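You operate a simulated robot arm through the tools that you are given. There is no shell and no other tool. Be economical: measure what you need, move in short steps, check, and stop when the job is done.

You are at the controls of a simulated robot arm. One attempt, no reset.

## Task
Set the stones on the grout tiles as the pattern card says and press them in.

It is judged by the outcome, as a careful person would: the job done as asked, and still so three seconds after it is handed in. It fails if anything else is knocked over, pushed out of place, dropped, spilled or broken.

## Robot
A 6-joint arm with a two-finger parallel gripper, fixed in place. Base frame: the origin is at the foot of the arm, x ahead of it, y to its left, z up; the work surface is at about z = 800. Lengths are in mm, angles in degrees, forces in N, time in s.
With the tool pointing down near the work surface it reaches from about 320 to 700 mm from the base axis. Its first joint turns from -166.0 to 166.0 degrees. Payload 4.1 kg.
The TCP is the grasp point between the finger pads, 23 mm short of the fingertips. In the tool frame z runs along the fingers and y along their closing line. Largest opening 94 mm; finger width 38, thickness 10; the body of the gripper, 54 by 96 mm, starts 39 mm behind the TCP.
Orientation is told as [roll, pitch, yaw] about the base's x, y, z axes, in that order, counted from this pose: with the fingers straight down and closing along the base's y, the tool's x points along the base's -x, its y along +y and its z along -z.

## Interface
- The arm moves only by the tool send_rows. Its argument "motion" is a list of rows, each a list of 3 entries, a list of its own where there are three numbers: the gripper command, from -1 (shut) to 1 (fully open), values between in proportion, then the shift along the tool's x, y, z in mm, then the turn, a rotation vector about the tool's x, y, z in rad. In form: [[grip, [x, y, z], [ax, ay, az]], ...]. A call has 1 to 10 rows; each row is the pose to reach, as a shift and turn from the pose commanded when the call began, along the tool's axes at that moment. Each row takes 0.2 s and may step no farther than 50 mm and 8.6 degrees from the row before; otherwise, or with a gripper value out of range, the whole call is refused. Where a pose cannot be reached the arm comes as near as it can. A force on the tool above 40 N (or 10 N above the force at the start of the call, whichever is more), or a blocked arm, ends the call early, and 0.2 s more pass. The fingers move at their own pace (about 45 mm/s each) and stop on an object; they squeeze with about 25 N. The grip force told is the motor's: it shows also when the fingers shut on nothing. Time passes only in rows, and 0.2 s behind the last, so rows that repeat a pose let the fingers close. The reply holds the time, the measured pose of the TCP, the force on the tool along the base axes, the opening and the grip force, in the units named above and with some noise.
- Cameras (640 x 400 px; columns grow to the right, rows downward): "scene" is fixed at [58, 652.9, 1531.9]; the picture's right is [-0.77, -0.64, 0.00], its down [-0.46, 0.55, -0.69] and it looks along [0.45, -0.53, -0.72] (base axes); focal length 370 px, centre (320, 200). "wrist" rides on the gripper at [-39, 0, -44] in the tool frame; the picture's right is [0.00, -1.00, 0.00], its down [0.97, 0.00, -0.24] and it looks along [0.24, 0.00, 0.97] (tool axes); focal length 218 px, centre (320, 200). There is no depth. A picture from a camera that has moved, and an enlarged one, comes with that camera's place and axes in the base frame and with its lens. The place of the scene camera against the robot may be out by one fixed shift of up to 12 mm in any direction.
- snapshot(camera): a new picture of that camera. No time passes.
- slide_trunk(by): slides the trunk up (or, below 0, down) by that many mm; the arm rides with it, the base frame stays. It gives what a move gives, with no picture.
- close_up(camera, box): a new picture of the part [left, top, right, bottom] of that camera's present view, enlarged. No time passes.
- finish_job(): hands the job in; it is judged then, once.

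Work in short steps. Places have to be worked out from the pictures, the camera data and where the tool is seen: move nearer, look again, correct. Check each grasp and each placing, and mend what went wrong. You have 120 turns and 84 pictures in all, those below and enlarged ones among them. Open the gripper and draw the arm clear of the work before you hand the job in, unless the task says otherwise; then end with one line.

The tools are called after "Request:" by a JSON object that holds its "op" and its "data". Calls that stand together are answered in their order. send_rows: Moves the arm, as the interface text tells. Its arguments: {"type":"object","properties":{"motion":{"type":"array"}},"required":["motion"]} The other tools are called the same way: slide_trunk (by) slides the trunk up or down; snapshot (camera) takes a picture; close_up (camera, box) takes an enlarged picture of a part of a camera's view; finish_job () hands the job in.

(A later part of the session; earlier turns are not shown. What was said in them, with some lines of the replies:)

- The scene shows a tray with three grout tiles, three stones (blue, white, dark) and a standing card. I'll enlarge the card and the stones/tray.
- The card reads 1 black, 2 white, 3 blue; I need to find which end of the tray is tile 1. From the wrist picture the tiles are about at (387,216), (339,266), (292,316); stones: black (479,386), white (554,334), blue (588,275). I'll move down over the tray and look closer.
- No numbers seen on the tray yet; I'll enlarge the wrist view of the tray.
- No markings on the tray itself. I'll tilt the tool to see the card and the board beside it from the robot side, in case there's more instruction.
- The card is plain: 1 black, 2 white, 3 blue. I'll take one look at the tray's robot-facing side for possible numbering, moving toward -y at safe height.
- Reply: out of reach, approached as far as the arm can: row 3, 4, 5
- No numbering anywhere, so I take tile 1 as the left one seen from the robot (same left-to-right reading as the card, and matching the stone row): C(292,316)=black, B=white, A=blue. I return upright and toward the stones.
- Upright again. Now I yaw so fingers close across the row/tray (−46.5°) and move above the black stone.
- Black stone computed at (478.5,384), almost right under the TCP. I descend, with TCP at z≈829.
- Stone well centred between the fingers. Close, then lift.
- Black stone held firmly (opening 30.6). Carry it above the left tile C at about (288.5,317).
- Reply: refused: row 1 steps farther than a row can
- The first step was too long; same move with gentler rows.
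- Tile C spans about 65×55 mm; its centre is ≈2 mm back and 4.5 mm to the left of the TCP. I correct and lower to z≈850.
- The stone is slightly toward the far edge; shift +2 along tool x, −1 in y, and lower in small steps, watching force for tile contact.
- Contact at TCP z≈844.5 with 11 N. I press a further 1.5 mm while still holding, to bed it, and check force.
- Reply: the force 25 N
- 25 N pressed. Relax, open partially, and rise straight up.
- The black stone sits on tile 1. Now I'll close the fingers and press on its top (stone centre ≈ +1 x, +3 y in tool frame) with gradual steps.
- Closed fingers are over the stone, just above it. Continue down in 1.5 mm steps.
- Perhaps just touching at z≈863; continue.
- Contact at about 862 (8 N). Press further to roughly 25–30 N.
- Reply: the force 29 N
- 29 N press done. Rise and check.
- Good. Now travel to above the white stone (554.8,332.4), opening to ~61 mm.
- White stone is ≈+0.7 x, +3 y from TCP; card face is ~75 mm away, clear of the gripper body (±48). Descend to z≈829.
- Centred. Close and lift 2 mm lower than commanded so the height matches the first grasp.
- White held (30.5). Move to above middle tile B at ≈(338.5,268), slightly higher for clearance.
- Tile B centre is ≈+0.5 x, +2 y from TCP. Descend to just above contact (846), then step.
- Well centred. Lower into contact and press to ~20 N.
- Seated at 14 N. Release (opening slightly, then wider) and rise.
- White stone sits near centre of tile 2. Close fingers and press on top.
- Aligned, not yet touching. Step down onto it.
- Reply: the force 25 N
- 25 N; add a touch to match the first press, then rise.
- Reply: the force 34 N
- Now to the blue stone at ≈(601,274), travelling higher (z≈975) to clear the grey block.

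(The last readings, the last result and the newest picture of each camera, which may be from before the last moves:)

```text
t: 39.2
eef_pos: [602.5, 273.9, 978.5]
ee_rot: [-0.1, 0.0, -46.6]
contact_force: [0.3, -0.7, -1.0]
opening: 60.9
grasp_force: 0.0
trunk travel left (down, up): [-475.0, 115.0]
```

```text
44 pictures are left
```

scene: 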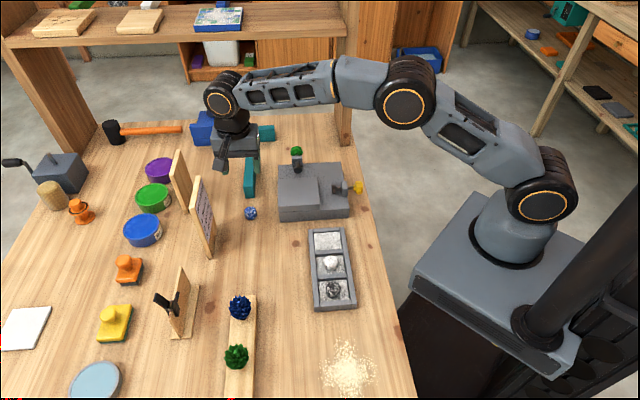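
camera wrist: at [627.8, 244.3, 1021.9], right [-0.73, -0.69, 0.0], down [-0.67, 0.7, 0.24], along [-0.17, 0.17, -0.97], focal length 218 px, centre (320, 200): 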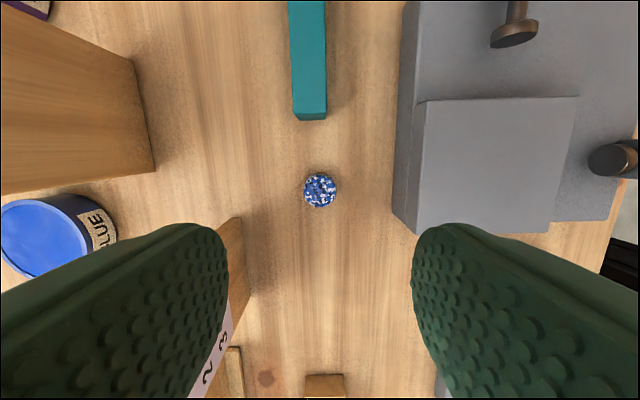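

Blue stone at +2 x, 0 y; block ≥75 mm away, teal bar 63 mm behind – clear. Descend to 840 first and check.

Request:
{"op": "send_rows", "data": {"motion": [[0.3, [2, 0, 40], [0, 0, 0]], [0.3, [2, 0, 80], [0, 0, 0]], [0.3, [2, 0, 115], [0, 0, 0]], [0.3, [2, 0, 135], [0, 0, 0]], [0.3, [2, 0, 149], [0, 0, 0]], [0.3, [2, 0, 149], [0, 0, 0]]]}}

Request:
{"op": "snapshot", "data": {"camera": "wrist"}}

```text
t: 40.6
eef_pos: [600.1, 275.6, 828.5]
ee_rot: [0.0, 0.0, -46.5]
contact_force: [1.3, 0.0, -0.6]
opening: 61.4
grasp_force: 0.2
trunk travel left (down, up): [-475.0, 115.0]
```

```text
43 pictures are left
camera wrist: at [625.5, 246.4, 872.7], right [-0.73, -0.69, 0.0], down [-0.67, 0.7, 0.24], along [-0.17, 0.17, -0.97], focal length 218 px, centre (320, 200)
```

wrist: 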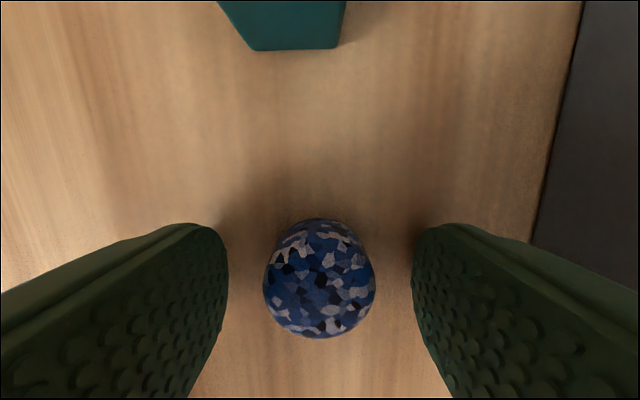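

Centred between the fingers. Close and lift high.

Request:
{"op": "send_rows", "data": {"motion": [[-1, [0, 0, 0], [0, 0, 0]], [-1, [0, 0, 0], [0, 0, 0]], [-1, [0, 0, 0], [0, 0, 0]], [-1, [0, 0, 0], [0, 0, 0]], [-1, [0, 0, -25], [0, 0, 0]], [-1, [0, 0, -65], [0, 0, 0]], [-1, [0, 0, -110], [0, 0, 0]], [-1, [0, 0, -150], [0, 0, 0]], [-1, [0, 0, -150], [0, 0, 0]]]}}

Request:
{"op": "snapshot", "data": {"camera": "wrist"}}

```text
t: 42.6
eef_pos: [600.7, 275.3, 978.5]
ee_rot: [0.0, 0.0, -46.5]
contact_force: [-0.7, 0.2, -0.2]
opening: 30.6
grasp_force: 25.3
trunk travel left (down, up): [-475.0, 115.0]
```

```text
42 pictures are left
camera wrist: at [625.8, 245.6, 1023.5], right [-0.73, -0.69, 0.0], down [-0.67, 0.7, 0.24], along [-0.17, 0.17, -0.97], focal length 218 px, centre (320, 200)
```

wrist: 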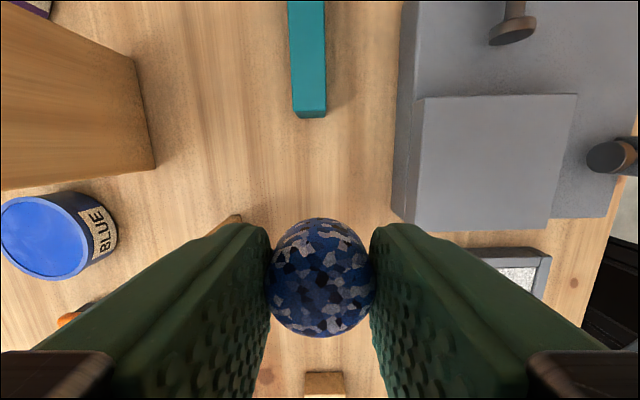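

Blue held. Move at the same height to above tile A (≈387,221), then lower to 920 there.

Request:
{"op": "send_rows", "data": {"motion": [[-1, [21.5, -38.5, 0], [0, 0, 0]], [-1, [43, -77, 0], [0, 0, 0]], [-1, [64.5, -115.5, 0], [0, 0, 0]], [-1, [86, -154, 0], [0, 0, 0]], [-1, [107.6, -192.5, 0], [0, 0, 0]], [-1, [107.6, -192.5, 30], [0, 0, 0]], [-1, [107.6, -192.5, 58], [0, 0, 0]], [-1, [107.6, -192.5, 58], [0, 0, 0]]]}}

Request:
{"op": "snapshot", "data": {"camera": "wrist"}}

```text
t: 44.4
eef_pos: [385.6, 220.4, 919.1]
ee_rot: [0.0, 0.0, -46.5]
contact_force: [-0.7, -0.7, -1.3]
opening: 30.7
grasp_force: 24.7
trunk travel left (down, up): [-475.0, 115.0]
```

```text
41 pictures are left
camera wrist: at [410.8, 190.6, 964.2], right [-0.73, -0.69, 0.0], down [-0.67, 0.7, 0.24], along [-0.17, 0.17, -0.97], focal length 218 px, centre (320, 200)
```

wrist: 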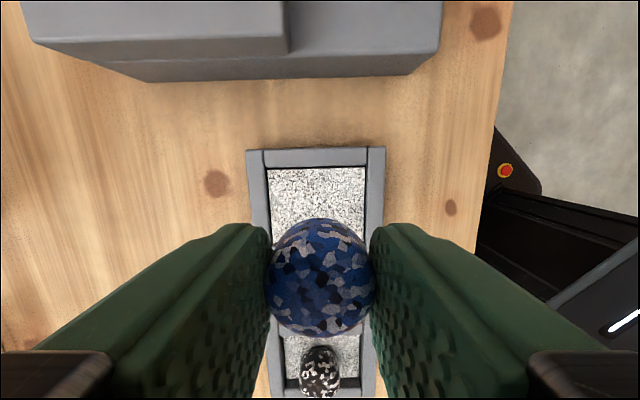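

Tile A centre ≈+0.7 x, +2 y. Lower to 847 and check.

Request:
{"op": "send_rows", "data": {"motion": [[-1, [0.7, 2, 30], [0, 0, 0]], [-1, [0.7, 2, 60], [0, 0, 0]], [-1, [0.7, 2, 70], [0, 0, 0]], [-1, [0.7, 2, 72], [0, 0, 0]], [-1, [0.7, 2, 72], [0, 0, 0]]]}}

Request:
{"op": "snapshot", "data": {"camera": "wrist"}}

```text
t: 45.6
eef_pos: [386.5, 222.5, 847.6]
ee_rot: [0.0, -0.1, -46.5]
contact_force: [-0.9, -0.2, 0.2]
opening: 30.8
grasp_force: 24.7
trunk travel left (down, up): [-475.0, 115.0]
```

```text
40 pictures are left
camera wrist: at [411.8, 193.2, 892.0], right [-0.73, -0.69, 0.0], down [-0.67, 0.7, 0.24], along [-0.17, 0.17, -0.97], focal length 218 px, centre (320, 200)
```

wrist: 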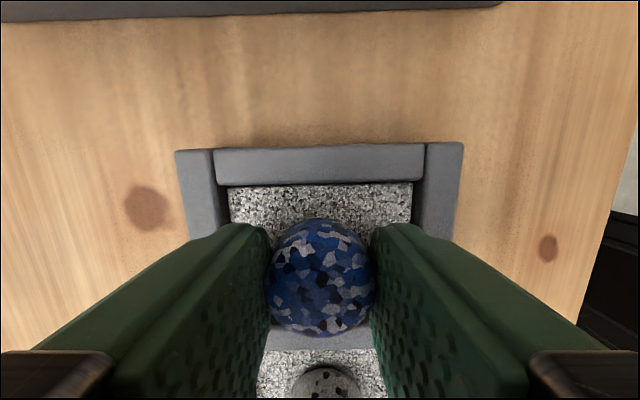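

Centred. Lower into contact.

Request:
{"op": "send_rows", "data": {"motion": [[-1, [0, 0, 1.5], [0, 0, 0]], [-1, [0, 0, 2.5], [0, 0, 0]], [-1, [0, 0, 3.3], [0, 0, 0]], [-1, [0, 0, 4], [0, 0, 0]], [-1, [0, 0, 4], [0, 0, 0]]]}}

```text
t: 46.8
eef_pos: [385.8, 222.8, 843.3]
ee_rot: [0.1, -0.1, -46.5]
contact_force: [0.0, 1.1, 2.7]
opening: 30.6
grasp_force: 25.1
trunk travel left (down, up): [-475.0, 115.0]
```

Request:
{"op": "send_rows", "data": {"motion": [[-1, [0, 0, 0.8], [0, 0, 0]], [-1, [0, 0, 1.6], [0, 0, 0]], [-1, [0, 0, 1.6], [0, 0, 0]]]}}

```text
t: 47.6
eef_pos: [387.2, 221.7, 844.0]
ee_rot: [0.0, 0.0, -46.4]
contact_force: [0.9, 1.5, 7.2]
opening: 30.6
grasp_force: 25.5
trunk travel left (down, up): [-475.0, 115.0]
```

In light contact (7 N). Release and rise.

Request:
{"op": "send_rows", "data": {"motion": [[-1, [0, 0, 0], [0, 0, 0]], [0.1, [0, 0, 0], [0, 0, 0]], [0.1, [0, 0, 0], [0, 0, 0]], [0.1, [0, 0, 0], [0, 0, 0]], [0.1, [0, 0, -30], [0, 0, 0]], [0.1, [0, 0, -70], [0, 0, 0]], [0.1, [0, 0, -70], [0, 0, 0]]]}}

Request:
{"op": "snapshot", "data": {"camera": "wrist"}}

```text
t: 49.2
eef_pos: [385.7, 223.7, 913.2]
ee_rot: [0.0, 0.0, -46.5]
contact_force: [-1.3, 1.2, -0.2]
opening: 52.0
grasp_force: 0.0
trunk travel left (down, up): [-475.0, 115.0]
```

```text
39 pictures are left
camera wrist: at [412.8, 193.2, 957.4], right [-0.73, -0.69, 0.0], down [-0.67, 0.7, 0.24], along [-0.17, 0.17, -0.97], focal length 218 px, centre (320, 200)
```

wrist: 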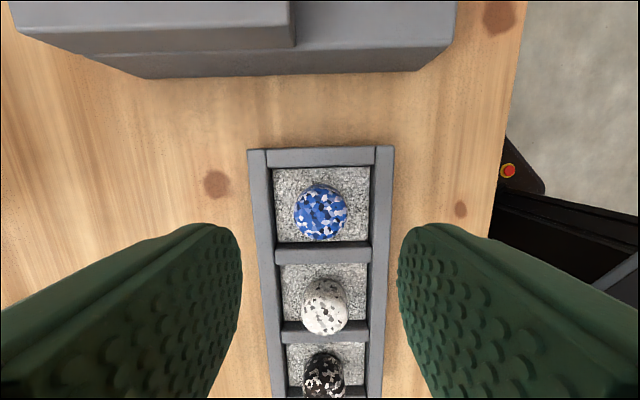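

Blue sits on tile 3. Close fingers and press its top as before.

Request:
{"op": "send_rows", "data": {"motion": [[-1, [1, 0.5, 0], [0, 0, 0]], [-1, [1, 0.5, 0], [0, 0, 0]], [-1, [1, 0.5, 0], [0, 0, 0]], [-1, [1, 0.5, 20], [0, 0, 0]], [-1, [1, 0.5, 40], [0, 0, 0]], [-1, [1, 0.5, 47], [0, 0, 0]], [-1, [1, 0.5, 49], [0, 0, 0]], [-1, [1, 0.5, 50.5], [0, 0, 0]], [-1, [1, 0.5, 50.5], [0, 0, 0]]]}}

Request:
{"op": "send_rows", "data": {"motion": [[-1, [0, 0, 0.8], [0, 0, 0]], [-1, [0, 0, 1.6], [0, 0, 0]], [-1, [0, 0, 2.4], [0, 0, 0]], [-1, [0, 0, 2.4], [0, 0, 0]]]}}

```text
t: 51.2
eef_pos: [387.1, 224.8, 862.0]
ee_rot: [0.0, 0.0, -46.5]
contact_force: [-0.9, 0.4, 4.3]
opening: 0.2
grasp_force: 24.9
trunk travel left (down, up): [-475.0, 115.0]
```

```text
t: 52.2
eef_pos: [386.9, 223.7, 861.2]
ee_rot: [0.1, 0.0, -46.5]
contact_force: [0.0, 0.2, 22.4]
opening: 0.2
grasp_force: 24.6
trunk travel left (down, up): [-475.0, 115.0]
```

22 N; a bit more, to ~30 N.

Request:
{"op": "send_rows", "data": {"motion": [[-1, [0, 0, 0.8], [0, 0, 0]], [-1, [0, 0, 0.8], [0, 0, 0]], [-1, [0, 0, 0.8], [0, 0, 0]]]}}

Request:
{"op": "send_rows", "data": {"motion": [[-1, [0, 0, -20], [0, 0, 0]], [-1, [0, 0, -65], [0, 0, 0]], [-1, [0, 0, -110], [0, 0, 0]], [0, [0, 0, -155], [0, 0, 0]], [0, [20, 0, -180], [0, 0, 0]], [0, [20, 0, -180], [0, 0, 0]]]}}

Request:
{"op": "snapshot", "data": {"camera": "wrist"}}

Request:
{"op": "close_up", "data": {"camera": "scene", "box": [280, 210, 380, 320]}}

```text
t: 53.0
eef_pos: [387.6, 223.8, 860.1]
ee_rot: [0.2, -0.1, -46.5]
contact_force: [2.0, 2.1, 32.3]
opening: 0.1
grasp_force: 24.5
trunk travel left (down, up): [-475.0, 115.0]
```

```text
t: 54.4
eef_pos: [373.9, 238.3, 1038.9]
ee_rot: [0.0, 0.0, -46.5]
contact_force: [-0.7, -1.2, -0.2]
opening: 47.1
grasp_force: 0.1
trunk travel left (down, up): [-475.0, 115.0]
```

```text
38 pictures are left
camera wrist: at [398.9, 209.3, 1083.8], right [-0.73, -0.69, 0.0], down [-0.67, 0.7, 0.24], along [-0.17, 0.17, -0.97], focal length 218 px, centre (320, 200)
```

wrist: 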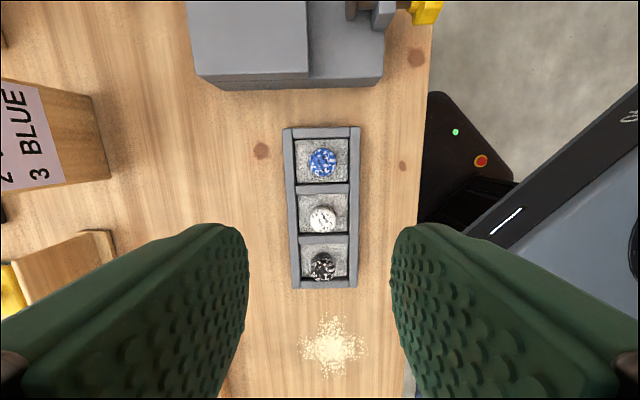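

```text
3.64 times, centred on (330, 265) of scene
camera zoom: at [58.0, 652.9, 1531.9], right [-0.77, -0.64, 0.0], down [-0.46, 0.55, -0.69], along [0.45, -0.53, -0.72], focal length 1345 px, centre (284, -36)
```

zoom: 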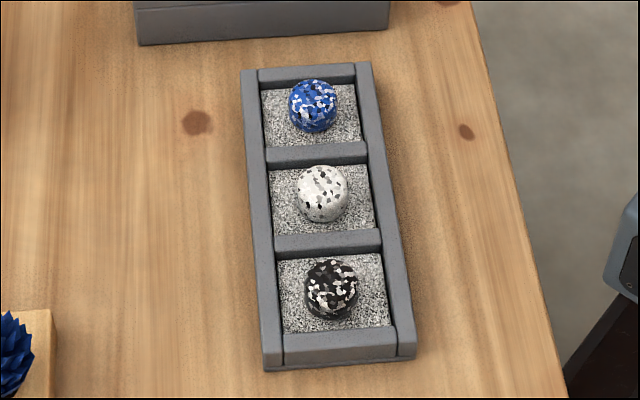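

All three stones sit on their tiles in order and each was pressed with ~30 N. I draw the arm up and aside, then take a final look.

Request:
{"op": "send_rows", "data": {"motion": [[0.5, [0, 20, -35], [0, 0, 0]], [0.5, [0, 45, -65], [0, 0, 0]], [0.5, [0, 80, -80], [0, 0, 0]], [0.5, [0, 80, -80], [0, 0, 0]]]}}

Request:
{"op": "snapshot", "data": {"camera": "scene"}}

Request:
{"op": "close_up", "data": {"camera": "scene", "box": [290, 220, 370, 320]}}

```text
t: 55.4
eef_pos: [429.4, 294.8, 1119.5]
ee_rot: [0.1, 0.0, -46.5]
contact_force: [-0.3, 0.5, -0.1]
opening: 70.4
grasp_force: 0.1
trunk travel left (down, up): [-475.0, 115.0]
```

```text
36 pictures are left
```

scene: 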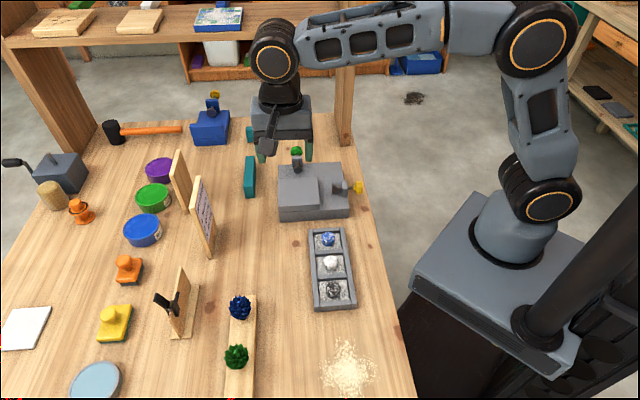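

```text
4.00 times, centred on (330, 270) of scene
camera zoom: at [58.0, 652.9, 1531.9], right [-0.77, -0.64, 0.0], down [-0.46, 0.55, -0.69], along [0.45, -0.53, -0.72], focal length 1479 px, centre (280, -80)
```

zoom: 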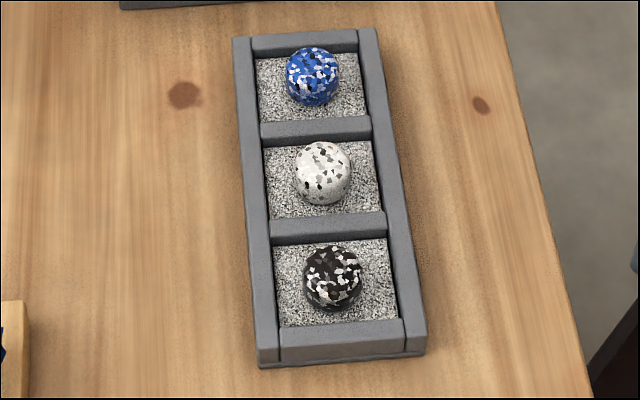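

Stones are in order on all three tiles, nothing else disturbed, gripper open and clear. Handing in.

Request:
{"op": "finish_job", "data": {}}

```text
The job is handed in.
```

I set the stones on the grout tiles as black, white, blue and pressed each one in at about 30 N, and nothing else was disturbed. The tray has no numbers, so I counted tile 1 as the left tile seen from the robot, which is the one assumption in the job.
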